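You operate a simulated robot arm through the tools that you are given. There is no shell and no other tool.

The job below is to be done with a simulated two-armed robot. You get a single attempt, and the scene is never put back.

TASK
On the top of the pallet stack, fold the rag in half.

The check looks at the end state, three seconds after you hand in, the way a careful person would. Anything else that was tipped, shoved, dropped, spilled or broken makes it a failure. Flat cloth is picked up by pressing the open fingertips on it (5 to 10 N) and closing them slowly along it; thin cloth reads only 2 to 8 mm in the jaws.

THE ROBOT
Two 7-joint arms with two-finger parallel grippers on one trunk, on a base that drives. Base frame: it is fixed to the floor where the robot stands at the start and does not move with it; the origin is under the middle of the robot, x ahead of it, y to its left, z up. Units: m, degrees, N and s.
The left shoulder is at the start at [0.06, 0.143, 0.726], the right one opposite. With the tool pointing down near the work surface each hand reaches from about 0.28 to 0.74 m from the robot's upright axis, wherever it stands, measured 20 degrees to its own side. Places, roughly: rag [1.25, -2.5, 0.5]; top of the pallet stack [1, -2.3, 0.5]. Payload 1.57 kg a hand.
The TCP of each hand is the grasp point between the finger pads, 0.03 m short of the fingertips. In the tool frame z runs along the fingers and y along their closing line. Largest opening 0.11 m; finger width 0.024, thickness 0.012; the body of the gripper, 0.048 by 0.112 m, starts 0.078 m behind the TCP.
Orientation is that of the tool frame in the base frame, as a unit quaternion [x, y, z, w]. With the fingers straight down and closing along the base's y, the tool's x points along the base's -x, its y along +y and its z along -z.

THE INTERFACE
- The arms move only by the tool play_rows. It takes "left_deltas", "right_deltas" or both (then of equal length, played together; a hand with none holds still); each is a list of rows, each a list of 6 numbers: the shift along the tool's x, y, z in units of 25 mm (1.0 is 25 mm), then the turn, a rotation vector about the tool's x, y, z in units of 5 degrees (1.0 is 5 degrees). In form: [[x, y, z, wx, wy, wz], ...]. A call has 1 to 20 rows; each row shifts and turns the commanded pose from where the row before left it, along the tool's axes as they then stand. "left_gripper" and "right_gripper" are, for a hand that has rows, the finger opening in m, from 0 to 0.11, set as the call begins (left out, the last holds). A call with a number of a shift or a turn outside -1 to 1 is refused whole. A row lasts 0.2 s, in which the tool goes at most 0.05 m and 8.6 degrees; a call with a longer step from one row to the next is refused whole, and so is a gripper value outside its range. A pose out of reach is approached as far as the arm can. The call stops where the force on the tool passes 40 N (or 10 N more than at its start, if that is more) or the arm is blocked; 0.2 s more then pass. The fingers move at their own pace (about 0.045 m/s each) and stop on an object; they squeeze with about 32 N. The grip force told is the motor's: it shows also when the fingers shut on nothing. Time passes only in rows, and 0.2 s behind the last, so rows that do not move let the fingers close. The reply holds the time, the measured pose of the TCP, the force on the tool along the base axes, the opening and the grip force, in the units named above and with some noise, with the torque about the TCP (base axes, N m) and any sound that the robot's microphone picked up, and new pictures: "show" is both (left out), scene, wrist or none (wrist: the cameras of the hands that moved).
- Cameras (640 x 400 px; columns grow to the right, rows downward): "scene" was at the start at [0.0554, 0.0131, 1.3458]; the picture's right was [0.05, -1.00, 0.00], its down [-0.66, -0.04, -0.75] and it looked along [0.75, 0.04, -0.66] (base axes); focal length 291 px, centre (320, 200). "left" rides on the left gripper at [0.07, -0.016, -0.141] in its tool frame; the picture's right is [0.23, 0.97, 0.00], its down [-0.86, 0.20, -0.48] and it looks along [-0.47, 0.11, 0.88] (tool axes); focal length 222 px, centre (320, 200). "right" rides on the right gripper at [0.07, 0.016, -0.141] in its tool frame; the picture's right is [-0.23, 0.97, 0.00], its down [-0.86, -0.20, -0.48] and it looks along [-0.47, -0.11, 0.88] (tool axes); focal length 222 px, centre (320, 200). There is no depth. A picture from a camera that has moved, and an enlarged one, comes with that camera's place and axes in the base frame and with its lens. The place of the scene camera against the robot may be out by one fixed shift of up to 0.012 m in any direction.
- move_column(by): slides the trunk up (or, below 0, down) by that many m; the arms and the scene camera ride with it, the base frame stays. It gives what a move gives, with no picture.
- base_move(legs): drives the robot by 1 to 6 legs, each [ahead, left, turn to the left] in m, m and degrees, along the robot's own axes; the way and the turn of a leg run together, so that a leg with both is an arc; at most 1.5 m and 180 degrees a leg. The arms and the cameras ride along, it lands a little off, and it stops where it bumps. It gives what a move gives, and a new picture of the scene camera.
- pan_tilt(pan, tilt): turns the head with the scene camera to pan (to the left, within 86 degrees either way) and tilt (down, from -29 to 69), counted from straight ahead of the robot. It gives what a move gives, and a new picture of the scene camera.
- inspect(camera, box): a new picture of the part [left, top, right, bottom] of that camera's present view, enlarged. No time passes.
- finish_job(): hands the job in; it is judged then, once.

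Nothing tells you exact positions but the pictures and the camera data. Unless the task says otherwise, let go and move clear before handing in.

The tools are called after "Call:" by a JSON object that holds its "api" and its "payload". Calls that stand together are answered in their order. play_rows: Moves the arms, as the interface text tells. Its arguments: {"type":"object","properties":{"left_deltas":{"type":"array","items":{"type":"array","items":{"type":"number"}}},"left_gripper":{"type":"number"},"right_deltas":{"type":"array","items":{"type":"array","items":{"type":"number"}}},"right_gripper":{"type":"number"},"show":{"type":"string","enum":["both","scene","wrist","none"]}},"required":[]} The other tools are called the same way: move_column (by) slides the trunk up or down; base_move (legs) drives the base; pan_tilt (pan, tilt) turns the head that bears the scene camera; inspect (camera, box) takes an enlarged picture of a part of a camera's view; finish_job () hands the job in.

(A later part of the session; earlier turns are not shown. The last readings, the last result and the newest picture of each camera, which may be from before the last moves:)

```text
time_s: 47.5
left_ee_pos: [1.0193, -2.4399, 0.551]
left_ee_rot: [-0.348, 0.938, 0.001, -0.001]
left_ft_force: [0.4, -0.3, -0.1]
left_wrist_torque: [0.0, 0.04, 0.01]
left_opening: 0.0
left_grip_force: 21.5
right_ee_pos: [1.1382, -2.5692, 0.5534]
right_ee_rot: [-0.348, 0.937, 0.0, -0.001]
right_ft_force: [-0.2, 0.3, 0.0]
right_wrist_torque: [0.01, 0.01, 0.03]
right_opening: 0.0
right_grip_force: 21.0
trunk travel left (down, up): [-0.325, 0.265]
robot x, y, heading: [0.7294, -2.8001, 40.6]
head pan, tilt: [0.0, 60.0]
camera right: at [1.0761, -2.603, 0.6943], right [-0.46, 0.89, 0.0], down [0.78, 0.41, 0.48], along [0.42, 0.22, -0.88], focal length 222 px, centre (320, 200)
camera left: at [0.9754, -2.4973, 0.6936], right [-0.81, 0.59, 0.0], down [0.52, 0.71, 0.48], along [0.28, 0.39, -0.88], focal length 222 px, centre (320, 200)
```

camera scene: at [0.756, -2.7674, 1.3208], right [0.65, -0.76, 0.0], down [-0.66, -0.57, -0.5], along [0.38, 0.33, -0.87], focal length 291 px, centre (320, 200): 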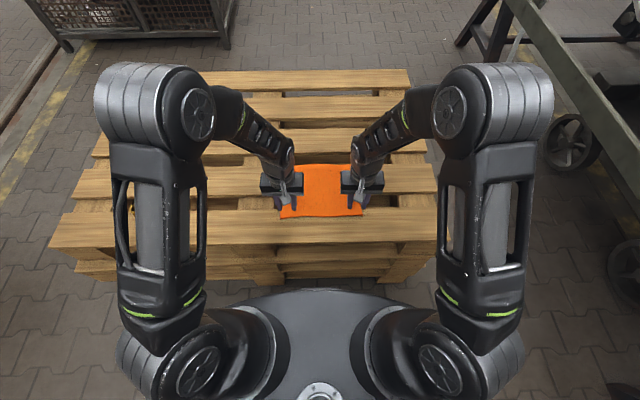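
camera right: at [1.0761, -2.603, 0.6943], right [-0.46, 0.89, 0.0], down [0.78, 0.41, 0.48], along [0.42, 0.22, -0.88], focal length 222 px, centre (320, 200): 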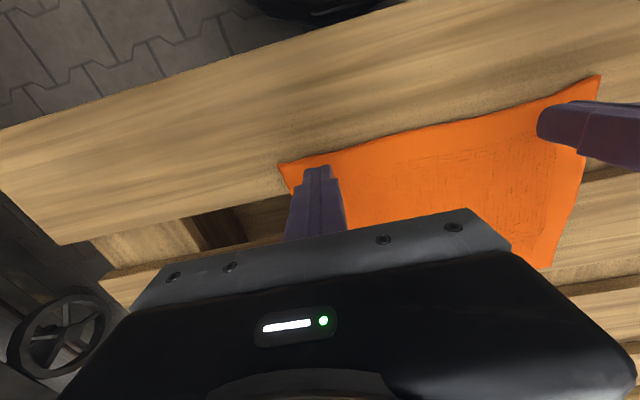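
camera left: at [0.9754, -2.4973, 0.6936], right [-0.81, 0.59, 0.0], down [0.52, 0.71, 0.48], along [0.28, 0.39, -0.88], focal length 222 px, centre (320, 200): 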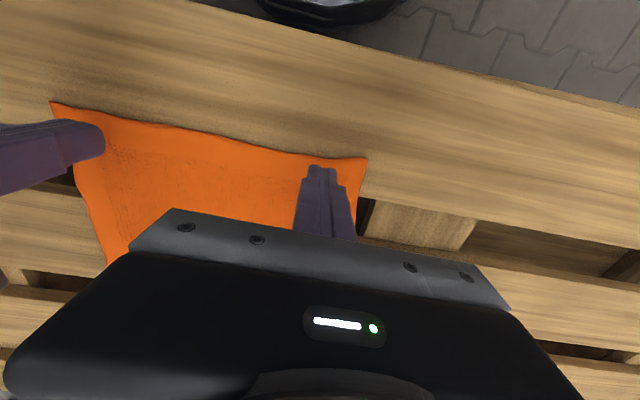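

The cloth slipped out and sprang back flat, undamaged. I'll retry with the left hand alone using a wider opening, so a taller ridge forms between the pads.

Call:
{"api": "play_rows", "payload": {"left_deltas": [[0, -0.18, 0, 0, 0, 0], [0, -0.18, 0, 0, 0, 0], [0, 0, 0, 0, 0, 0], [0, 0, 0.2, 0, 0, 0], [0, 0, 0.17, 0, 0, 0], [0, 0, 0, 0, 0, 0]], "left_gripper": 0.06, "show": "none"}}

Call:
{"api": "play_rows", "payload": {"left_deltas": [[0, 0, 0.08, 0, 0, 0], [0, 0, 0, 0, 0, 0]], "show": "wrist"}}

```text
time_s: 48.9
left_ee_pos: [1.0247, -2.4474, 0.543]
left_ee_rot: [-0.348, 0.937, 0.001, 0.0]
left_ft_force: [0.3, -0.6, 0.6]
left_wrist_torque: [0.01, -0.01, 0.01]
left_opening: 0.0599
left_grip_force: 0.1
right_ee_pos: [1.1375, -2.5699, 0.5523]
right_ee_rot: [-0.348, 0.937, 0.0, 0.0]
right_ft_force: [0.1, -0.4, 0.2]
right_wrist_torque: [-0.03, 0.02, -0.03]
right_opening: 0.0001
right_grip_force: 21.0
trunk travel left (down, up): [-0.325, 0.265]
robot x, y, heading: [0.726, -2.7988, 40.9]
head pan, tilt: [0.0, 60.0]
```

```text
time_s: 49.5
left_ee_pos: [1.0244, -2.4468, 0.5422]
left_ee_rot: [-0.349, 0.937, 0.0, 0.0]
left_ft_force: [-0.3, 1.4, 3.0]
left_wrist_torque: [0.05, 0.04, 0.04]
left_opening: 0.0599
left_grip_force: 0.2
right_ee_pos: [1.1387, -2.5698, 0.5522]
right_ee_rot: [-0.349, 0.937, 0.0, 0.001]
right_ft_force: [0.9, 0.2, -1.4]
right_wrist_torque: [0.01, 0.03, -0.01]
right_opening: 0.0
right_grip_force: 21.0
trunk travel left (down, up): [-0.325, 0.265]
robot x, y, heading: [0.7299, -2.7981, 40.5]
head pan, tilt: [0.0, 60.0]
camera left: at [0.981, -2.5042, 0.6826], right [-0.81, 0.59, 0.0], down [0.52, 0.71, 0.48], along [0.28, 0.39, -0.88], focal length 222 px, centre (320, 200)
```

left: 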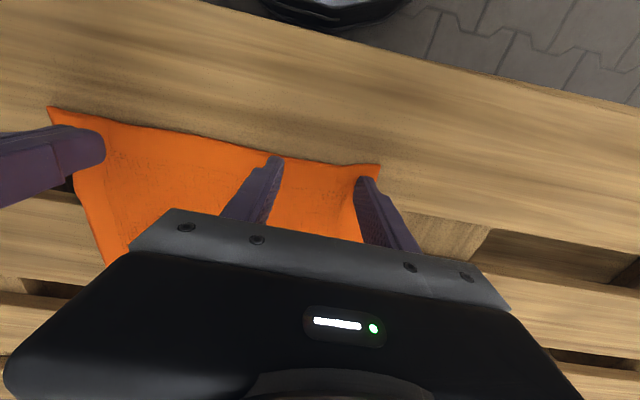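

Contact is at 3 N with both fingers on the cloth near the corner. I'll press to about 9 N and begin closing.

Call:
{"api": "play_rows", "payload": {"left_deltas": [[0, 0, 0.06, 0, 0, 0], [0, 0, 0, 0, 0, 0]], "show": "none"}}

Call:
{"api": "play_rows", "payload": {"left_deltas": [[0, 0, 0, 0, 0, 0]], "left_gripper": 0.052, "show": "none"}}

Call:
{"api": "play_rows", "payload": {"left_deltas": [[0, 0, 0, 0, 0, 0]], "left_gripper": 0.044, "show": "none"}}

Call:
{"api": "play_rows", "payload": {"left_deltas": [[0, 0, 0, 0, 0, 0]], "left_gripper": 0.036, "show": "wrist"}}

```text
time_s: 50.1
left_ee_pos: [1.0244, -2.4468, 0.5392]
left_ee_rot: [-0.348, 0.938, 0.001, 0.0]
left_ft_force: [-2.4, -1.5, 13.2]
left_wrist_torque: [0.04, 0.12, 0.03]
left_opening: 0.0599
left_grip_force: 0.1
right_ee_pos: [1.1391, -2.5695, 0.5544]
right_ee_rot: [-0.349, 0.937, 0.001, 0.0]
right_ft_force: [0.1, -0.5, 0.2]
right_wrist_torque: [-0.01, 0.04, 0.0]
right_opening: 0.0
right_grip_force: 21.1
trunk travel left (down, up): [-0.325, 0.265]
robot x, y, heading: [0.7302, -2.7997, 40.8]
head pan, tilt: [0.0, 60.0]
```

```text
time_s: 50.5
left_ee_pos: [1.0253, -2.4472, 0.54]
left_ee_rot: [-0.349, 0.937, -0.001, 0.001]
left_ft_force: [-0.3, -0.1, 12.9]
left_wrist_torque: [0.11, -0.03, -0.03]
left_opening: 0.0514
left_grip_force: 0.2
right_ee_pos: [1.1398, -2.5693, 0.552]
right_ee_rot: [-0.348, 0.938, 0.0, 0.0]
right_ft_force: [1.0, -1.1, 0.9]
right_wrist_torque: [-0.03, 0.01, 0.0]
right_opening: 0.0002
right_grip_force: 21.1
trunk travel left (down, up): [-0.325, 0.265]
robot x, y, heading: [0.7268, -2.7975, 40.7]
head pan, tilt: [0.0, 60.0]
```

```text
time_s: 50.9
left_ee_pos: [1.0235, -2.447, 0.5407]
left_ee_rot: [-0.349, 0.937, 0.0, 0.001]
left_ft_force: [-0.1, 0.8, 15.2]
left_wrist_torque: [0.1, 0.0, -0.03]
left_opening: 0.0431
left_grip_force: 0.2
right_ee_pos: [1.138, -2.5706, 0.5539]
right_ee_rot: [-0.348, 0.938, 0.0, -0.001]
right_ft_force: [-0.2, 0.1, 0.7]
right_wrist_torque: [-0.02, 0.01, 0.0]
right_opening: 0.0001
right_grip_force: 21.0
trunk travel left (down, up): [-0.325, 0.265]
robot x, y, heading: [0.7306, -2.8039, 40.9]
head pan, tilt: [0.0, 60.0]
```

```text
time_s: 51.3
left_ee_pos: [1.0246, -2.4479, 0.5413]
left_ee_rot: [-0.348, 0.937, 0.0, 0.001]
left_ft_force: [0.9, 0.8, 15.9]
left_wrist_torque: [0.07, -0.02, 0.0]
left_opening: 0.0351
left_grip_force: 0.0
right_ee_pos: [1.138, -2.5706, 0.5524]
right_ee_rot: [-0.348, 0.937, 0.0, -0.001]
right_ft_force: [0.2, 0.0, 0.0]
right_wrist_torque: [0.02, -0.01, 0.01]
right_opening: 0.0
right_grip_force: 21.9
trunk travel left (down, up): [-0.325, 0.265]
robot x, y, heading: [0.7263, -2.7998, 40.7]
head pan, tilt: [0.0, 60.0]
camera left: at [0.9811, -2.5041, 0.6813], right [-0.81, 0.59, 0.0], down [0.52, 0.71, 0.48], along [0.28, 0.39, -0.88], focal length 222 px, centre (320, 200)
```

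left: 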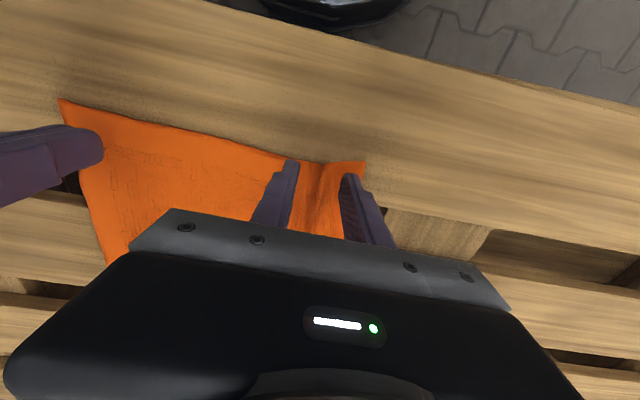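

A clear ridge is standing up between the fingers. I'll ease the press slightly and keep closing.

Call:
{"api": "play_rows", "payload": {"left_deltas": [[0, 0, -0.04, 0, 0, 0]], "left_gripper": 0.028, "show": "none"}}

Call:
{"api": "play_rows", "payload": {"left_deltas": [[0, 0, 0, 0, 0, 0]], "left_gripper": 0.021, "show": "wrist"}}

Call:
{"api": "inspect", "payload": {"camera": "left", "box": [240, 120, 400, 220]}}

```text
time_s: 51.7
left_ee_pos: [1.0239, -2.4469, 0.541]
left_ee_rot: [-0.348, 0.938, 0.0, 0.0]
left_ft_force: [1.5, 0.0, 9.5]
left_wrist_torque: [0.06, -0.05, 0.04]
left_opening: 0.0275
left_grip_force: 0.1
right_ee_pos: [1.138, -2.5709, 0.5534]
right_ee_rot: [-0.349, 0.937, -0.001, 0.001]
right_ft_force: [0.2, 0.5, 0.1]
right_wrist_torque: [0.0, 0.02, -0.02]
right_opening: 0.0
right_grip_force: 21.4
trunk travel left (down, up): [-0.325, 0.265]
robot x, y, heading: [0.726, -2.8005, 40.6]
head pan, tilt: [0.0, 60.0]
```

```text
time_s: 52.1
left_ee_pos: [1.023, -2.447, 0.5404]
left_ee_rot: [-0.348, 0.937, 0.0, 0.0]
left_ft_force: [0.3, -0.4, 8.3]
left_wrist_torque: [0.0, -0.05, 0.0]
left_opening: 0.0204
left_grip_force: 0.0
right_ee_pos: [1.1388, -2.5686, 0.5538]
right_ee_rot: [-0.348, 0.937, -0.001, 0.0]
right_ft_force: [-0.5, 0.0, -0.5]
right_wrist_torque: [0.0, 0.02, 0.0]
right_opening: 0.0
right_grip_force: 21.4
trunk travel left (down, up): [-0.325, 0.265]
robot x, y, heading: [0.7301, -2.8028, 40.7]
head pan, tilt: [0.0, 60.0]
camera left: at [0.9806, -2.504, 0.6818], right [-0.81, 0.59, 0.0], down [0.52, 0.71, 0.48], along [0.28, 0.39, -0.88], focal length 222 px, centre (320, 200)
```

left: 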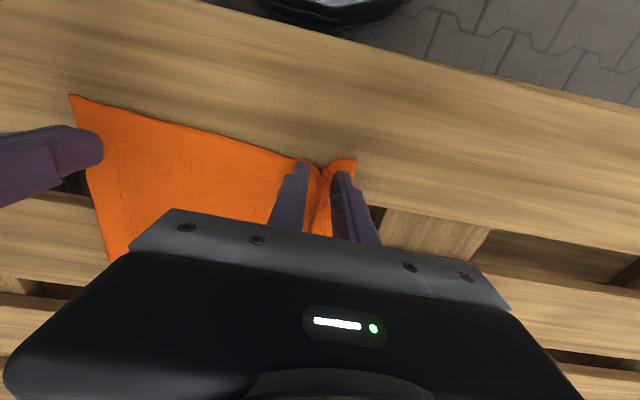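

```text
4.00 times, centred on (320, 170) of left
camera zoom: at [0.9806, -2.504, 0.6818], right [-0.81, 0.59, 0.0], down [0.52, 0.71, 0.48], along [0.28, 0.39, -0.88], focal length 888 px, centre (320, 320)
```

zoom: 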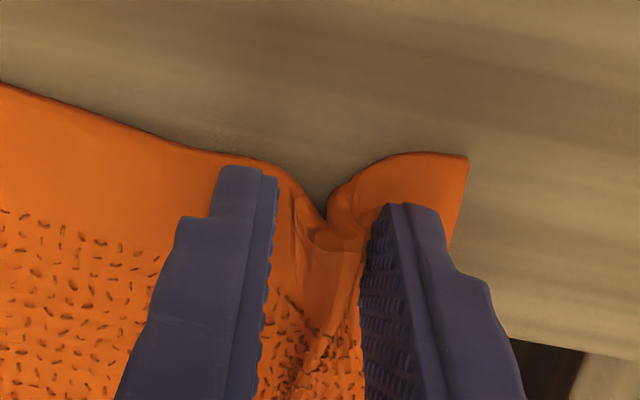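

A real ridge stands between the pads now. I'll close the rest of the way slowly.

Call:
{"api": "play_rows", "payload": {"left_deltas": [[0, 0, 0, 0, 0, 0]], "left_gripper": 0.014, "show": "none"}}

Call:
{"api": "play_rows", "payload": {"left_deltas": [[0, 0, 0, 0, 0, 0]], "left_gripper": 0.008, "show": "wrist"}}

Call:
{"api": "inspect", "payload": {"camera": "left", "box": [240, 120, 400, 220]}}

```text
time_s: 52.5
left_ee_pos: [1.0238, -2.4471, 0.54]
left_ee_rot: [-0.349, 0.937, 0.0, -0.001]
left_ft_force: [-0.7, -0.3, 7.8]
left_wrist_torque: [0.02, 0.02, 0.02]
left_opening: 0.0133
left_grip_force: 0.1
right_ee_pos: [1.1383, -2.5715, 0.5521]
right_ee_rot: [-0.349, 0.937, 0.001, 0.0]
right_ft_force: [-0.7, 0.6, 0.5]
right_wrist_torque: [0.0, -0.01, -0.01]
right_opening: 0.0
right_grip_force: 21.5
trunk travel left (down, up): [-0.325, 0.265]
robot x, y, heading: [0.7294, -2.8006, 40.7]
head pan, tilt: [0.0, 60.0]
```

```text
time_s: 52.9
left_ee_pos: [1.0242, -2.4466, 0.5402]
left_ee_rot: [-0.348, 0.937, 0.0, 0.001]
left_ft_force: [-0.8, -0.5, 7.3]
left_wrist_torque: [0.04, -0.03, -0.02]
left_opening: 0.009
left_grip_force: 2.6
right_ee_pos: [1.139, -2.5695, 0.5544]
right_ee_rot: [-0.349, 0.937, -0.001, 0.0]
right_ft_force: [1.2, 0.3, -0.9]
right_wrist_torque: [0.01, 0.0, -0.01]
right_opening: 0.0001
right_grip_force: 21.2
trunk travel left (down, up): [-0.325, 0.265]
robot x, y, heading: [0.7233, -2.799, 40.8]
head pan, tilt: [0.0, 60.0]
camera left: at [0.9808, -2.5038, 0.6819], right [-0.81, 0.59, 0.0], down [0.52, 0.71, 0.48], along [0.28, 0.39, -0.88], focal length 222 px, centre (320, 200)
```

left: 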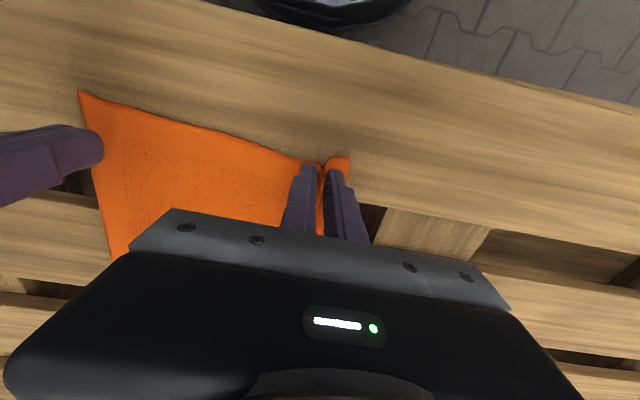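

```text
4.00 times, centred on (320, 170) of left
camera zoom: at [0.9808, -2.5038, 0.6819], right [-0.81, 0.59, 0.0], down [0.52, 0.71, 0.48], along [0.28, 0.39, -0.88], focal length 888 px, centre (320, 320)
```

zoom: 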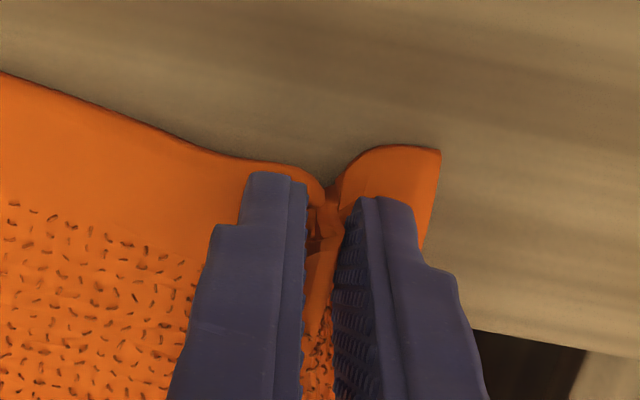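

At 9 mm the jaws already meet resistance (2.6 N), so cloth is between them. I'll close fully.

Call:
{"api": "play_rows", "payload": {"left_deltas": [[0, 0, 0, 0, 0, 0], [0, 0, 0, 0, 0, 0], [0, 0, 0, 0, 0, 0]], "left_gripper": 0.0, "show": "wrist"}}

Call:
{"api": "inspect", "payload": {"camera": "left", "box": [240, 120, 400, 220]}}

```text
time_s: 53.7
left_ee_pos: [1.024, -2.446, 0.5405]
left_ee_rot: [-0.349, 0.937, -0.001, 0.0]
left_ft_force: [-0.2, -0.5, 7.7]
left_wrist_torque: [0.01, -0.04, -0.05]
left_opening: 0.0054
left_grip_force: 25.5
right_ee_pos: [1.138, -2.5704, 0.5536]
right_ee_rot: [-0.349, 0.937, -0.001, 0.001]
right_ft_force: [0.0, -0.2, 1.2]
right_wrist_torque: [-0.01, -0.05, 0.02]
right_opening: 0.0003
right_grip_force: 21.5
trunk travel left (down, up): [-0.325, 0.265]
robot x, y, heading: [0.7301, -2.8002, 40.6]
head pan, tilt: [0.0, 60.0]
camera left: at [0.9809, -2.5038, 0.6819], right [-0.81, 0.59, 0.0], down [0.52, 0.71, 0.48], along [0.28, 0.39, -0.88], focal length 222 px, centre (320, 200)
```

left: 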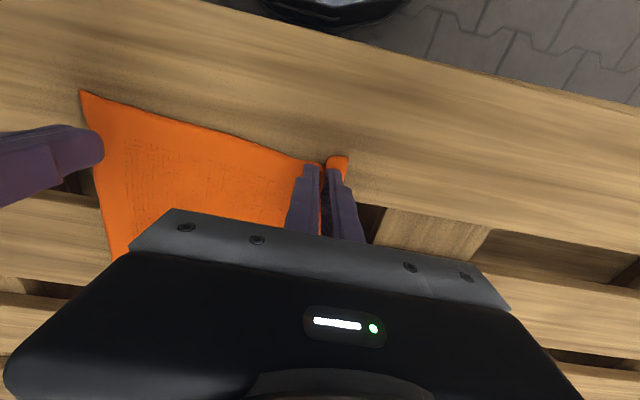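

```text
4.00 times, centred on (320, 170) of left
camera zoom: at [0.9809, -2.5038, 0.6819], right [-0.81, 0.59, 0.0], down [0.52, 0.71, 0.48], along [0.28, 0.39, -0.88], focal length 888 px, centre (320, 320)
```

zoom: 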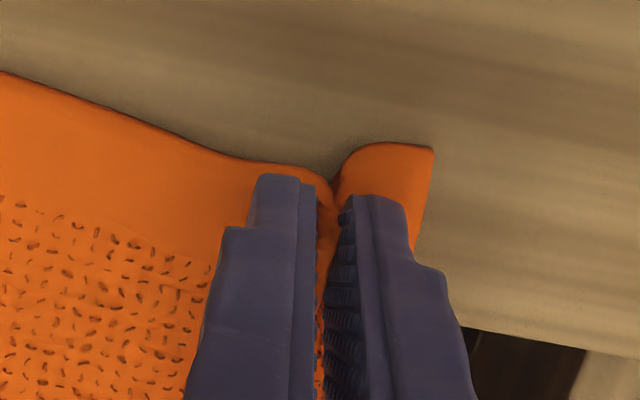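

The jaws read 5.4 mm at 25 N, so the left corner is gripped. The rag shifted somewhat toward the left hand, so I'll check where its right corner is now before gripping that.

Call:
{"api": "inspect", "payload": {"camera": "scene", "box": [240, 140, 400, 240]}}

Call:
{"api": "inspect", "payload": {"camera": "right", "box": [0, 0, 640, 400]}}

```text
4.00 times, centred on (320, 190) of scene
camera zoom: at [0.7557, -2.7677, 1.3208], right [0.65, -0.76, 0.0], down [-0.66, -0.57, -0.5], along [0.38, 0.33, -0.87], focal length 1165 px, centre (320, 240)
```

zoom: 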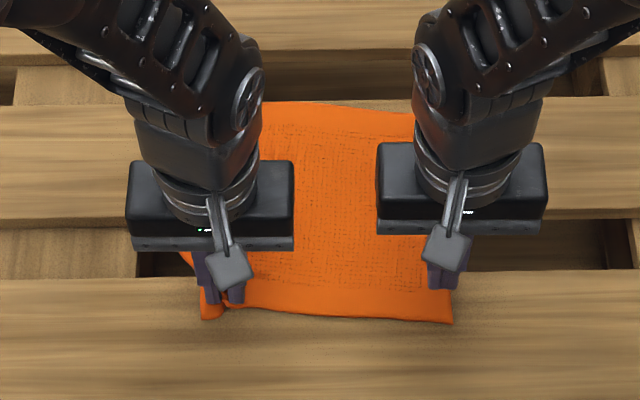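

```text
1.00 times, centred on (320, 200) of right (not enlarged: the box is as wide or as high as the picture)
camera zoom: at [1.076, -2.6031, 0.6945], right [-0.46, 0.89, 0.0], down [0.78, 0.41, 0.48], along [0.42, 0.22, -0.88], focal length 222 px, centre (320, 200)
```

zoom: 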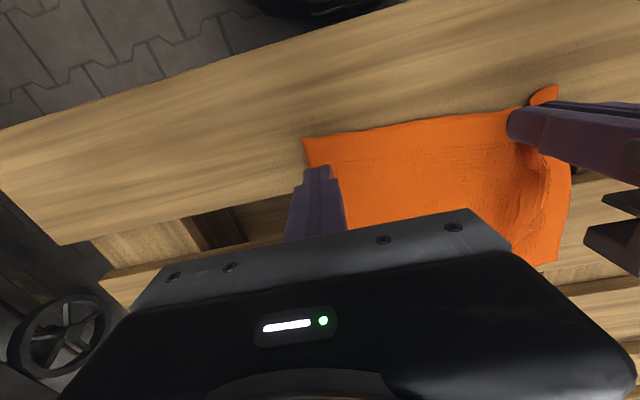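

The right near corner is now around (0.431, -0.100) in the robot frame, with the cloth between the hands limiting the room. I'll tilt the left hand 15 degrees outward about its fingertips to make space, easing off its press, and then move the open right hand over the right corner.

Call:
{"api": "play_rows", "payload": {"left_deltas": [[0, 0, -0.12, 0, 0, 0], [0, 0.105, 0, 1, 0, 0], [0, 0.105, 0, 1, 0, 0], [0, 0.105, 0, 1, 0, 0], [0, 0, 0, 0, 0, 0]], "right_deltas": [[0, 0, -0.3, 0, 0, 0], [0.17, 0.5, 0, 0, 0, 0], [0.17, 0.5, 0, 0, 0, 0], [0.17, 0.46, 0, 0, 0, 0], [0, 0, 0, 0, 0, 0]], "right_gripper": 0.056, "show": "both"}}

```text
time_s: 54.9
left_ee_pos: [1.0183, -2.442, 0.5428]
left_ee_rot: [-0.345, 0.929, -0.123, 0.046]
left_ft_force: [-0.3, 0.4, 1.5]
left_wrist_torque: [0.12, 0.08, 0.02]
left_opening: 0.0053
left_grip_force: 25.9
right_ee_pos: [1.1045, -2.5493, 0.5611]
right_ee_rot: [-0.349, 0.937, 0.0, 0.0]
right_ft_force: [-0.9, -0.3, -0.9]
right_wrist_torque: [-0.02, -0.04, 0.01]
right_opening: 0.0559
right_grip_force: 0.1
trunk travel left (down, up): [-0.325, 0.265]
robot x, y, heading: [0.7255, -2.8047, 40.8]
head pan, tilt: [0.0, 60.0]
camera scene: at [0.7558, -2.7673, 1.3208], right [0.65, -0.76, 0.0], down [-0.66, -0.57, -0.5], along [0.38, 0.33, -0.87], focal length 291 px, centre (320, 200)
camera right: at [1.0425, -2.5822, 0.7025], right [-0.46, 0.89, 0.0], down [0.78, 0.41, 0.48], along [0.42, 0.22, -0.88], focal length 222 px, centre (320, 200)
camera left: at [0.9514, -2.4697, 0.6839], right [-0.79, 0.56, -0.25], down [0.44, 0.8, 0.41], along [0.43, 0.21, -0.88], focal length 222 px, centre (320, 200)
```

scene: 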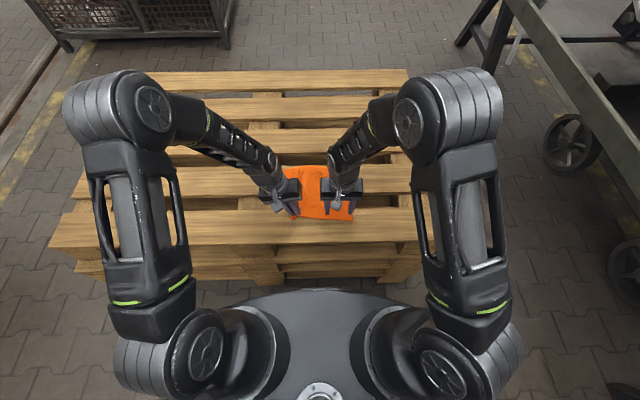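
right: 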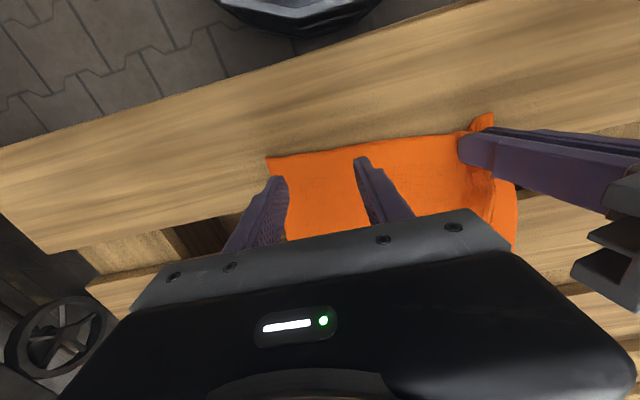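
left: 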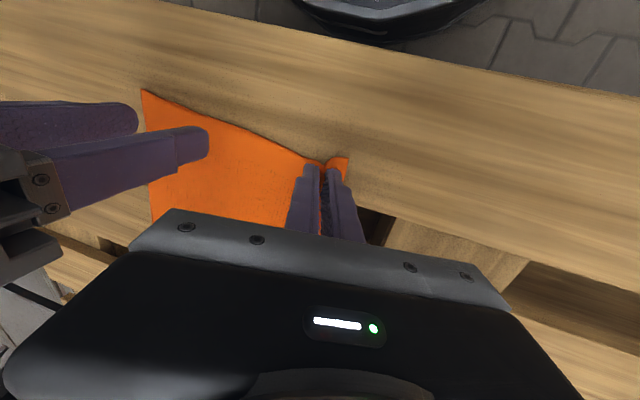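

The right fingers straddle the strip just inside the right corner, with room to the left hand. I'll lower and press the right hand.

Call:
{"api": "play_rows", "payload": {"right_deltas": [[0.06, 0, 0.4, 0, 0, 0], [0.06, 0, 0.36, 0, 0, 0], [0, 0, 0, 0, 0, 0]], "show": "none"}}

Call:
{"api": "play_rows", "payload": {"right_deltas": [[0, 0, 0.07, 0, 0, 0], [0, 0, 0, 0, 0, 0]], "show": "wrist"}}

```text
time_s: 55.7
left_ee_pos: [1.0177, -2.4409, 0.544]
left_ee_rot: [-0.345, 0.929, -0.122, 0.046]
left_ft_force: [-0.5, 0.2, 1.4]
left_wrist_torque: [0.05, 0.03, -0.01]
left_opening: 0.0051
left_grip_force: 25.6
right_ee_pos: [1.1023, -2.5504, 0.5415]
right_ee_rot: [-0.349, 0.937, 0.001, 0.0]
right_ft_force: [0.5, -0.4, 3.4]
right_wrist_torque: [-0.03, -0.03, 0.01]
right_opening: 0.0559
right_grip_force: 0.0
trunk travel left (down, up): [-0.325, 0.265]
robot x, y, heading: [0.7263, -2.7977, 40.5]
head pan, tilt: [0.0, 60.0]
```

```text
time_s: 56.3
left_ee_pos: [1.0181, -2.4412, 0.5452]
left_ee_rot: [-0.345, 0.929, -0.122, 0.046]
left_ft_force: [0.1, 0.6, 0.7]
left_wrist_torque: [0.1, 0.05, 0.01]
left_opening: 0.0054
left_grip_force: 25.6
right_ee_pos: [1.1033, -2.5507, 0.5406]
right_ee_rot: [-0.348, 0.938, 0.0, 0.002]
right_ft_force: [1.0, 0.9, 14.6]
right_wrist_torque: [0.0, 0.01, 0.03]
right_opening: 0.0557
right_grip_force: 0.2
trunk travel left (down, up): [-0.325, 0.265]
robot x, y, heading: [0.7292, -2.7995, 40.9]
head pan, tilt: [0.0, 60.0]
camera right: at [1.0404, -2.584, 0.6811], right [-0.46, 0.89, 0.0], down [0.78, 0.41, 0.48], along [0.43, 0.22, -0.88], focal length 222 px, centre (320, 200)
```

right: 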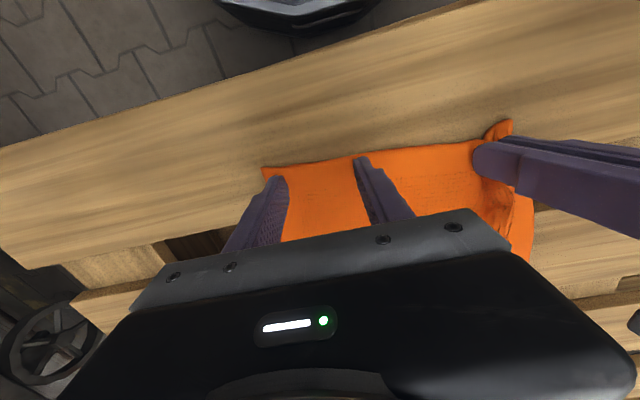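

The press is about 14 N, so I'll ease it slightly. Then I'll close the right fingers in steps while the left hand follows by a few millimetres to give slack.

Call:
{"api": "play_rows", "payload": {"left_deltas": [[0, -0.116, 0.031, 0, 0, 0]], "right_deltas": [[0, 0, -0.035, 0, 0, 0]], "right_gripper": 0.049, "show": "none"}}

Call:
{"api": "play_rows", "payload": {"left_deltas": [[0, -0.116, 0.031, 0, 0, 0]], "right_deltas": [[0, 0, 0, 0, 0, 0]], "right_gripper": 0.042, "show": "none"}}

Call:
{"api": "play_rows", "payload": {"left_deltas": [[0, -0.116, 0.031, 0, 0, 0]], "right_deltas": [[0, 0, 0, 0, 0, 0]], "right_gripper": 0.035, "show": "wrist"}}

```text
time_s: 56.7
left_ee_pos: [1.0205, -2.4433, 0.5437]
left_ee_rot: [-0.346, 0.929, -0.123, 0.045]
left_ft_force: [-0.7, -0.4, 1.4]
left_wrist_torque: [0.11, 0.08, -0.01]
left_opening: 0.0051
left_grip_force: 25.6
right_ee_pos: [1.1029, -2.5511, 0.5408]
right_ee_rot: [-0.348, 0.937, 0.0, 0.002]
right_ft_force: [1.1, 3.0, 10.7]
right_wrist_torque: [0.09, 0.0, -0.01]
right_opening: 0.0485
right_grip_force: 0.0
trunk travel left (down, up): [-0.325, 0.265]
robot x, y, heading: [0.7251, -2.8034, 40.8]
head pan, tilt: [0.0, 60.0]
```

```text
time_s: 57.1
left_ee_pos: [1.023, -2.4458, 0.5428]
left_ee_rot: [-0.346, 0.929, -0.122, 0.047]
left_ft_force: [-0.8, 0.5, 1.6]
left_wrist_torque: [0.05, 0.07, 0.01]
left_opening: 0.0052
left_grip_force: 25.6
right_ee_pos: [1.1025, -2.552, 0.5402]
right_ee_rot: [-0.348, 0.937, 0.0, 0.0]
right_ft_force: [-0.8, 2.6, 11.6]
right_wrist_torque: [0.06, -0.02, 0.04]
right_opening: 0.0413
right_grip_force: 0.1
trunk travel left (down, up): [-0.325, 0.265]
robot x, y, heading: [0.7254, -2.799, 40.7]
head pan, tilt: [0.0, 60.0]
```

```text
time_s: 57.5
left_ee_pos: [1.0251, -2.4482, 0.5441]
left_ee_rot: [-0.345, 0.929, -0.123, 0.046]
left_ft_force: [-1.0, 0.3, 2.0]
left_wrist_torque: [0.08, 0.04, -0.02]
left_opening: 0.0052
left_grip_force: 24.8
right_ee_pos: [1.1023, -2.5519, 0.5396]
right_ee_rot: [-0.349, 0.937, 0.0, 0.0]
right_ft_force: [-0.7, 1.8, 11.0]
right_wrist_torque: [0.05, 0.03, 0.01]
right_opening: 0.0345
right_grip_force: 0.0
trunk travel left (down, up): [-0.325, 0.265]
robot x, y, heading: [0.7299, -2.8019, 40.7]
head pan, tilt: [0.0, 60.0]
camera right: at [1.0398, -2.5851, 0.6815], right [-0.46, 0.89, 0.0], down [0.78, 0.41, 0.48], along [0.42, 0.22, -0.88], focal length 222 px, centre (320, 200)
camera left: at [0.9575, -2.477, 0.684], right [-0.79, 0.56, -0.25], down [0.44, 0.8, 0.41], along [0.43, 0.21, -0.88], focal length 222 px, centre (320, 200)
```

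right: 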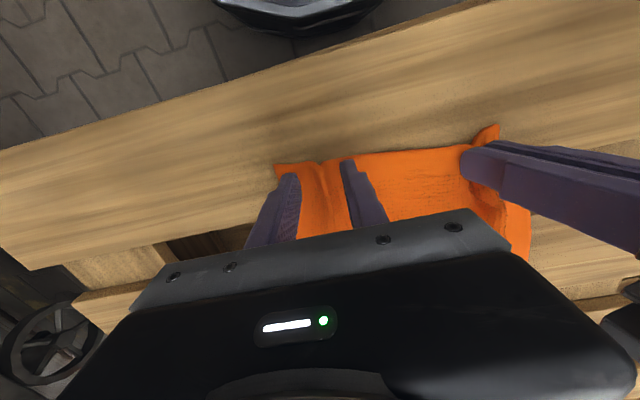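
left: 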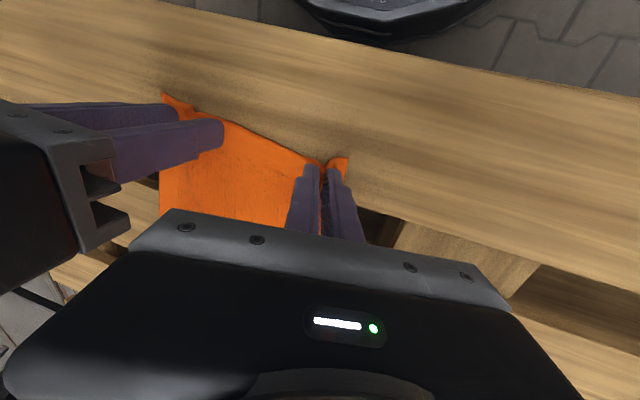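

A ridge is forming between the right fingers too. I'll continue closing.

Call:
{"api": "play_rows", "payload": {"left_deltas": [[0, -0.116, 0.031, 0, 0, 0]], "right_deltas": [[0, 0, 0, 0, 0, 0]], "right_gripper": 0.028, "show": "none"}}

Call:
{"api": "play_rows", "payload": {"left_deltas": [[0, -0.116, 0.031, 0, 0, 0]], "right_deltas": [[0, 0, 0, 0, 0, 0]], "right_gripper": 0.021, "show": "wrist"}}

Call:
{"api": "inspect", "payload": {"camera": "right", "box": [240, 120, 400, 220]}}

```text
time_s: 57.9
left_ee_pos: [1.027, -2.4509, 0.5438]
left_ee_rot: [-0.346, 0.929, -0.123, 0.046]
left_ft_force: [0.9, 0.2, 1.4]
left_wrist_torque: [0.05, 0.09, -0.01]
left_opening: 0.0052
left_grip_force: 25.9
right_ee_pos: [1.1021, -2.5517, 0.54]
right_ee_rot: [-0.349, 0.937, 0.0, 0.0]
right_ft_force: [-1.0, 1.4, 11.3]
right_wrist_torque: [0.04, 0.05, 0.01]
right_opening: 0.0275
right_grip_force: 0.1
trunk travel left (down, up): [-0.325, 0.265]
robot x, y, heading: [0.7294, -2.8003, 40.9]
head pan, tilt: [0.0, 60.0]
```

```text
time_s: 58.3
left_ee_pos: [1.0283, -2.4527, 0.5435]
left_ee_rot: [-0.346, 0.929, -0.122, 0.045]
left_ft_force: [0.6, 0.0, 0.6]
left_wrist_torque: [0.03, 0.04, -0.05]
left_opening: 0.005
left_grip_force: 25.0
right_ee_pos: [1.102, -2.5515, 0.54]
right_ee_rot: [-0.349, 0.937, 0.0, 0.0]
right_ft_force: [-0.9, 1.5, 10.8]
right_wrist_torque: [0.03, 0.01, -0.01]
right_opening: 0.0221
right_grip_force: 1.0
trunk travel left (down, up): [-0.325, 0.265]
robot x, y, heading: [0.7264, -2.801, 40.7]
head pan, tilt: [0.0, 60.0]
camera right: at [1.0399, -2.5851, 0.6815], right [-0.46, 0.89, 0.0], down [0.78, 0.41, 0.48], along [0.42, 0.22, -0.88], focal length 222 px, centre (320, 200)
camera left: at [0.9611, -2.4816, 0.6842], right [-0.79, 0.56, -0.25], down [0.44, 0.8, 0.41], along [0.43, 0.21, -0.88], focal length 222 px, centre (320, 200)
```

right: 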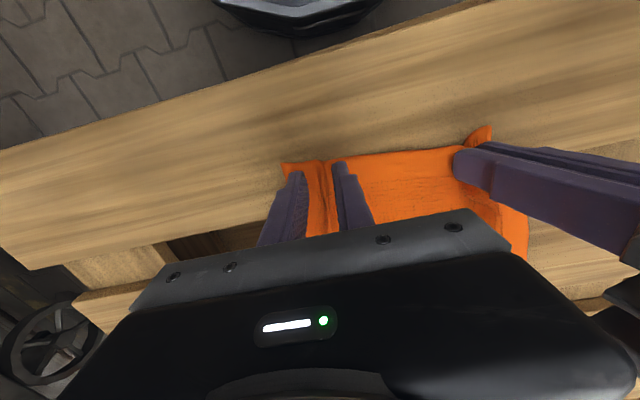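
left: 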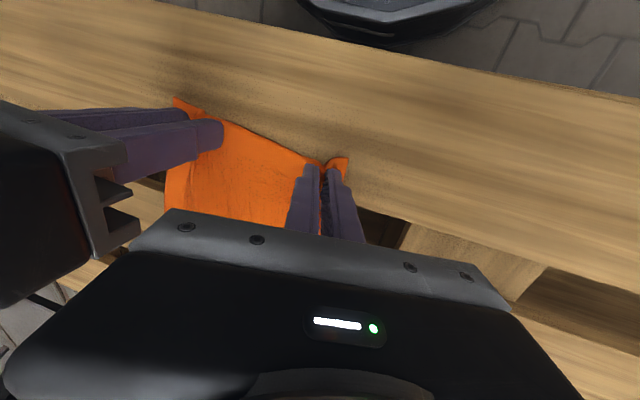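

```text
4.00 times, centred on (320, 170) of right
camera zoom: at [1.0399, -2.5851, 0.6815], right [-0.46, 0.89, 0.0], down [0.78, 0.41, 0.48], along [0.42, 0.22, -0.88], focal length 888 px, centre (320, 320)
```

zoom: 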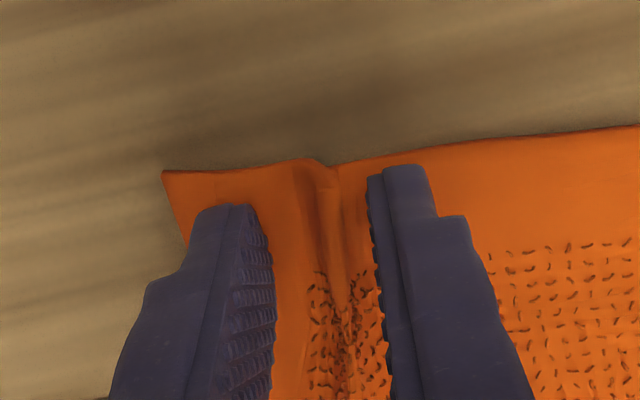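

Call:
{"api": "play_rows", "payload": {"left_deltas": [[0, -0.08, 0.02, 0, 0, 0]], "right_deltas": [[0, 0, 0, 0, 0, 0]], "right_gripper": 0.015, "show": "none"}}

Call:
{"api": "play_rows", "payload": {"right_deltas": [[0, 0, 0, 0, 0, 0]], "right_gripper": 0.009, "show": "wrist"}}

Call:
{"api": "inspect", "payload": {"camera": "right", "box": [240, 120, 400, 220]}}

```text
time_s: 58.7
left_ee_pos: [1.0291, -2.4551, 0.5432]
left_ee_rot: [-0.346, 0.929, -0.122, 0.045]
left_ft_force: [-0.1, 0.3, 1.0]
left_wrist_torque: [0.06, 0.0, 0.05]
left_opening: 0.0049
left_grip_force: 25.4
right_ee_pos: [1.1023, -2.5517, 0.5402]
right_ee_rot: [-0.348, 0.937, 0.0, 0.001]
right_ft_force: [-0.5, -1.3, 11.7]
right_wrist_torque: [0.01, 0.0, -0.01]
right_opening: 0.0146
right_grip_force: 0.0
trunk travel left (down, up): [-0.325, 0.265]
robot x, y, heading: [0.7276, -2.8038, 40.6]
head pan, tilt: [0.0, 60.0]
```

```text
time_s: 59.1
left_ee_pos: [1.0292, -2.4546, 0.5441]
left_ee_rot: [-0.345, 0.929, -0.123, 0.045]
left_ft_force: [1.4, -0.2, 0.9]
left_wrist_torque: [0.04, 0.05, -0.01]
left_opening: 0.005
left_grip_force: 25.4
right_ee_pos: [1.1015, -2.5517, 0.5402]
right_ee_rot: [-0.349, 0.937, 0.0, -0.001]
right_ft_force: [-1.1, 1.7, 11.5]
right_wrist_torque: [0.07, 0.03, -0.02]
right_opening: 0.0101
right_grip_force: 0.2
trunk travel left (down, up): [-0.325, 0.265]
robot x, y, heading: [0.724, -2.7991, 40.8]
head pan, tilt: [0.0, 60.0]
camera right: at [1.0398, -2.5849, 0.6815], right [-0.46, 0.89, 0.0], down [0.78, 0.41, 0.48], along [0.42, 0.22, -0.88], focal length 222 px, centre (320, 200)
```

right: 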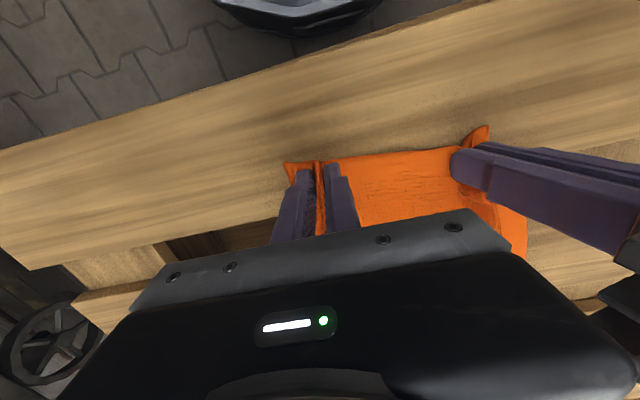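

```text
4.00 times, centred on (320, 170) of right
camera zoom: at [1.0398, -2.5849, 0.6815], right [-0.46, 0.89, 0.0], down [0.78, 0.41, 0.48], along [0.42, 0.22, -0.88], focal length 888 px, centre (320, 320)
```

zoom: 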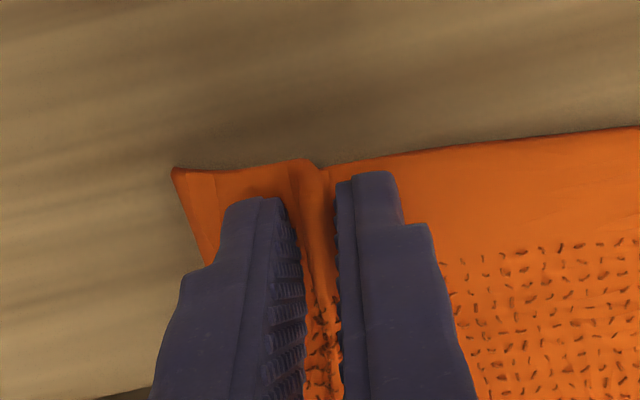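

The ridge fills the right jaws. I'll close fully.

Call:
{"api": "play_rows", "payload": {"right_deltas": [[0, 0, 0, 0, 0, 0], [0, 0, 0, 0, 0, 0], [0, 0, 0, 0, 0, 0]], "right_gripper": 0.0, "show": "both"}}

Call:
{"api": "inspect", "payload": {"camera": "right", "box": [240, 120, 400, 220]}}

```text
time_s: 59.9
left_ee_pos: [1.0295, -2.4548, 0.544]
left_ee_rot: [-0.345, 0.929, -0.122, 0.046]
left_ft_force: [0.8, -1.3, 1.2]
left_wrist_torque: [0.05, 0.0, -0.02]
left_opening: 0.0052
left_grip_force: 25.9
right_ee_pos: [1.1018, -2.5516, 0.5402]
right_ee_rot: [-0.349, 0.937, 0.0, 0.0]
right_ft_force: [-2.7, 2.3, 10.7]
right_wrist_torque: [0.12, 0.04, -0.02]
right_opening: 0.0049
right_grip_force: 25.6
trunk travel left (down, up): [-0.325, 0.265]
robot x, y, heading: [0.7251, -2.7995, 40.9]
head pan, tilt: [0.0, 60.0]
camera scene: at [0.7553, -2.7677, 1.3208], right [0.65, -0.76, 0.0], down [-0.66, -0.57, -0.5], along [0.38, 0.33, -0.87], focal length 291 px, centre (320, 200)
camera right: at [1.0398, -2.5849, 0.6814], right [-0.46, 0.89, 0.0], down [0.78, 0.41, 0.48], along [0.42, 0.22, -0.88], focal length 222 px, centre (320, 200)
```

scene: 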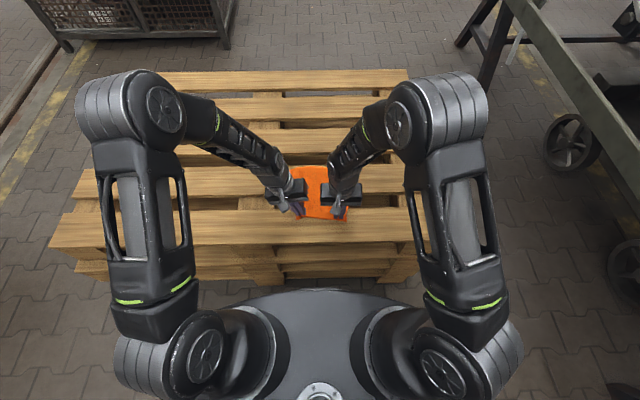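
right: 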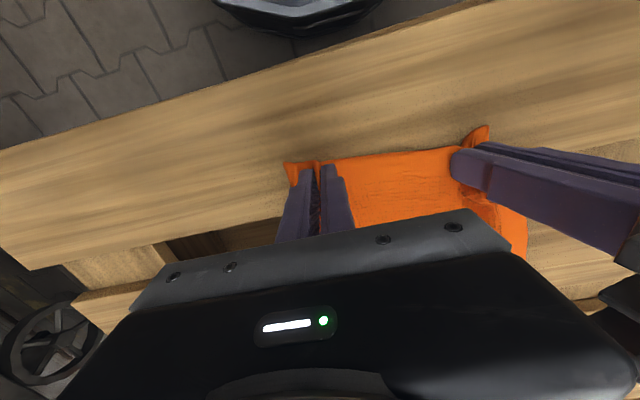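

```text
4.00 times, centred on (320, 170) of right
camera zoom: at [1.0398, -2.5849, 0.6814], right [-0.46, 0.89, 0.0], down [0.78, 0.41, 0.48], along [0.42, 0.22, -0.88], focal length 888 px, centre (320, 320)
```

zoom: 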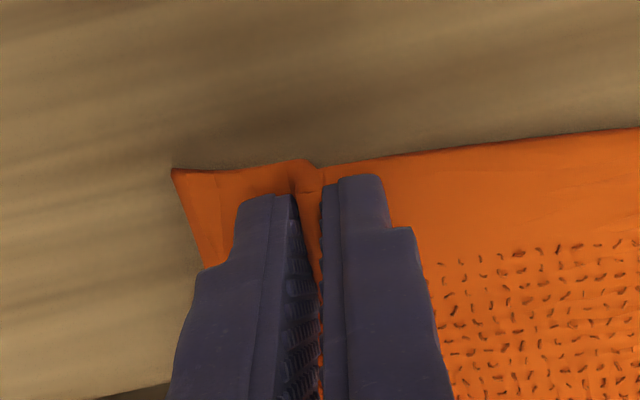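

Both corners are gripped (about 5 mm in each jaw at 25 N). I'll lift gently a couple of centimetres and check that the cloth comes along.

Call:
{"api": "play_rows", "payload": {"left_deltas": [[-0.07, -0.062, -0.232, 0, 0, 0], [-0.07, -0.062, -0.232, 0, 0, 0], [-0.07, -0.062, -0.232, 0, 0, 0], [0, 0, 0, 0, 0, 0]], "right_deltas": [[-0.07, 0, -0.333, 0, 0, 0], [-0.07, 0, -0.333, 0, 0, 0], [-0.07, 0, -0.333, 0, 0, 0], [0, 0, 0, 0, 0, 0]], "show": "both"}}

Call:
{"api": "inspect", "payload": {"camera": "scene", "box": [240, 140, 400, 240]}}

```text
time_s: 60.9
left_ee_pos: [1.034, -2.4488, 0.5617]
left_ee_rot: [-0.345, 0.929, -0.122, 0.046]
left_ft_force: [-0.1, 0.2, 0.0]
left_wrist_torque: [0.05, 0.02, -0.01]
left_opening: 0.0051
left_grip_force: 26.1
right_ee_pos: [1.1062, -2.5488, 0.5665]
right_ee_rot: [-0.348, 0.938, 0.0, 0.0]
right_ft_force: [-0.2, -0.2, 0.4]
right_wrist_torque: [-0.04, -0.03, -0.03]
right_opening: 0.0047
right_grip_force: 25.5
trunk travel left (down, up): [-0.325, 0.265]
robot x, y, heading: [0.7267, -2.8, 40.8]
head pan, tilt: [0.0, 60.0]
camera scene: at [0.756, -2.7674, 1.3208], right [0.65, -0.76, 0.0], down [-0.66, -0.57, -0.5], along [0.38, 0.33, -0.87], focal length 291 px, centre (320, 200)
camera right: at [1.0435, -2.581, 0.7071], right [-0.46, 0.89, 0.0], down [0.78, 0.41, 0.48], along [0.42, 0.22, -0.88], focal length 222 px, centre (320, 200)
camera left: at [0.9661, -2.4794, 0.7021], right [-0.79, 0.56, -0.25], down [0.44, 0.8, 0.41], along [0.43, 0.21, -0.88], focal length 222 px, centre (320, 200)
```

scene: 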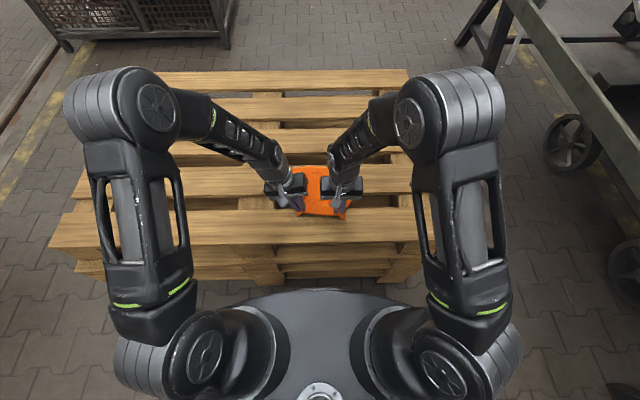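
right: 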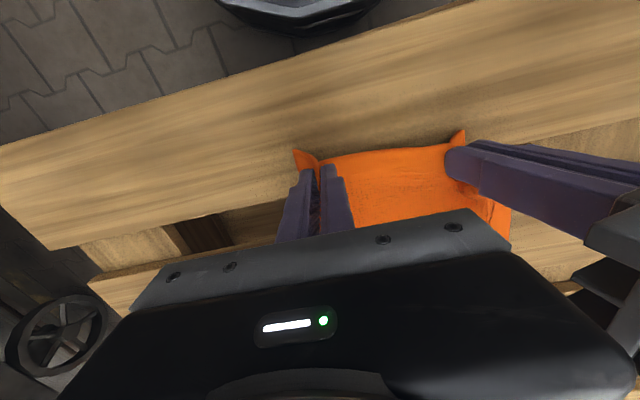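
left: 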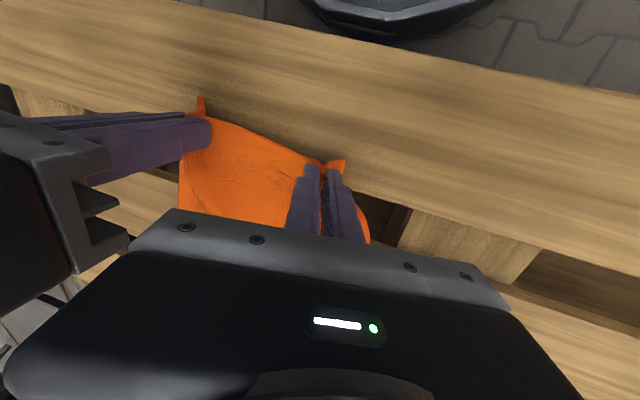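

```text
4.00 times, centred on (320, 190) of scene
camera zoom: at [0.756, -2.7674, 1.3208], right [0.65, -0.76, 0.0], down [-0.66, -0.57, -0.5], along [0.38, 0.33, -0.87], focal length 1165 px, centre (320, 240)
```

zoom: 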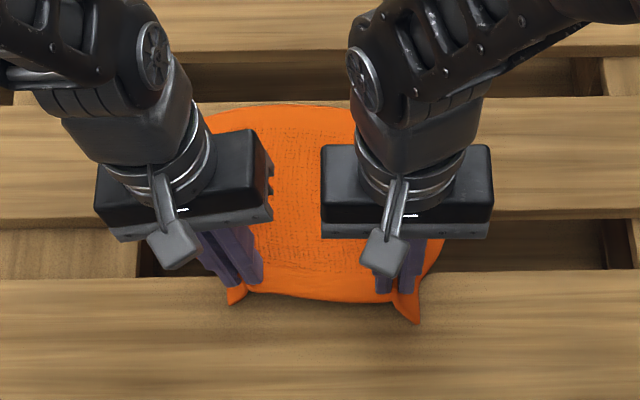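

Both near corners are lifted and held. I'll carry the edge up along an arc about the rag's middle line, spreading the hands slightly, and pause part-way to check.

Call:
{"api": "play_rows", "payload": {"left_deltas": [[0.05, -0.035, -0.26, 0, 0, 0], [0.05, -0.035, -0.26, 0, 0, 0], [0.05, -0.035, -0.26, 0, 0, 0], [-0.31, -0.048, -0.31, 0, 0, 0], [-0.31, -0.048, -0.31, 0, 0, 0], [-0.31, -0.08, -0.3, 0, 0, 0], [-0.31, -0.08, -0.3, 0, 0, 0], [0, 0, 0, 0, 0, 0]], "right_deltas": [[-0.235, -0.033, -0.213, 0, 0, 0], [-0.235, -0.033, -0.213, 0, 0, 0], [-0.235, -0.033, -0.213, 0, 0, 0], [-0.31, -0.033, -0.31, 0, 0, 0], [-0.31, -0.033, -0.31, 0, 0, 0], [-0.31, 0, -0.31, 0, 0, 0], [-0.31, 0, -0.31, 0, 0, 0], [0, 0, 0, 0, 0, 0]], "show": "both"}}

Call:
{"api": "inspect", "payload": {"camera": "scene", "box": [240, 140, 400, 240]}}

```text
time_s: 62.7
left_ee_pos: [1.054, -2.4292, 0.6115]
left_ee_rot: [-0.344, 0.93, -0.122, 0.045]
left_ft_force: [6.0, -5.1, -0.3]
left_wrist_torque: [-0.12, -0.12, 0.0]
left_opening: 0.0053
left_grip_force: 25.3
right_ee_pos: [1.1447, -2.518, 0.6123]
right_ee_rot: [-0.349, 0.937, 0.0, 0.0]
right_ft_force: [-6.0, 4.1, 0.3]
right_wrist_torque: [0.16, 0.18, 0.06]
right_opening: 0.0051
right_grip_force: 25.0
trunk travel left (down, up): [-0.325, 0.265]
robot x, y, heading: [0.727, -2.7994, 40.8]
head pan, tilt: [0.0, 60.0]
camera scene: at [0.7561, -2.7673, 1.3208], right [0.65, -0.76, 0.0], down [-0.66, -0.57, -0.5], along [0.38, 0.33, -0.87], focal length 291 px, centre (320, 200)
camera right: at [1.0827, -2.5509, 0.7538], right [-0.46, 0.89, 0.0], down [0.78, 0.41, 0.48], along [0.42, 0.22, -0.88], focal length 222 px, centre (320, 200)
camera left: at [0.9867, -2.4587, 0.7524], right [-0.79, 0.56, -0.25], down [0.44, 0.8, 0.41], along [0.43, 0.21, -0.88], focal length 222 px, centre (320, 200)
```

scene: 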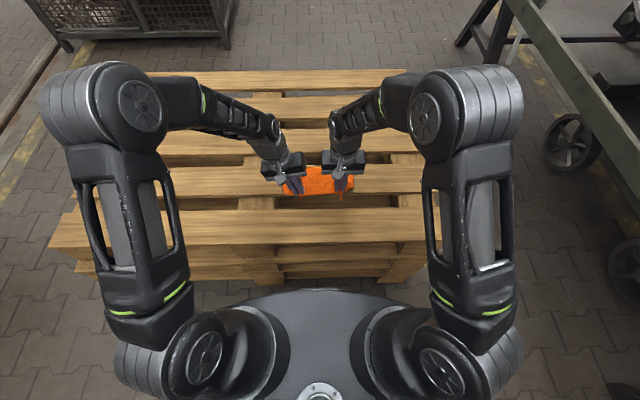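
right: 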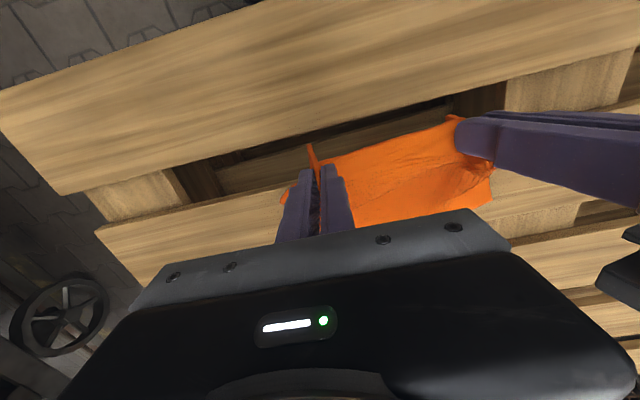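
left: 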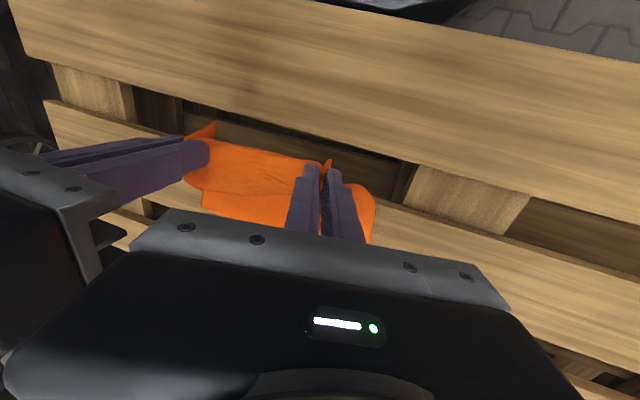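

```text
4.00 times, centred on (320, 190) of scene
camera zoom: at [0.7561, -2.7673, 1.3208], right [0.65, -0.76, 0.0], down [-0.66, -0.57, -0.5], along [0.38, 0.33, -0.87], focal length 1165 px, centre (320, 240)
```

zoom: 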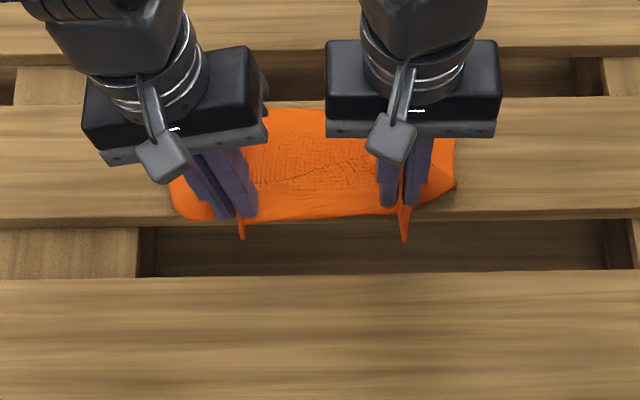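

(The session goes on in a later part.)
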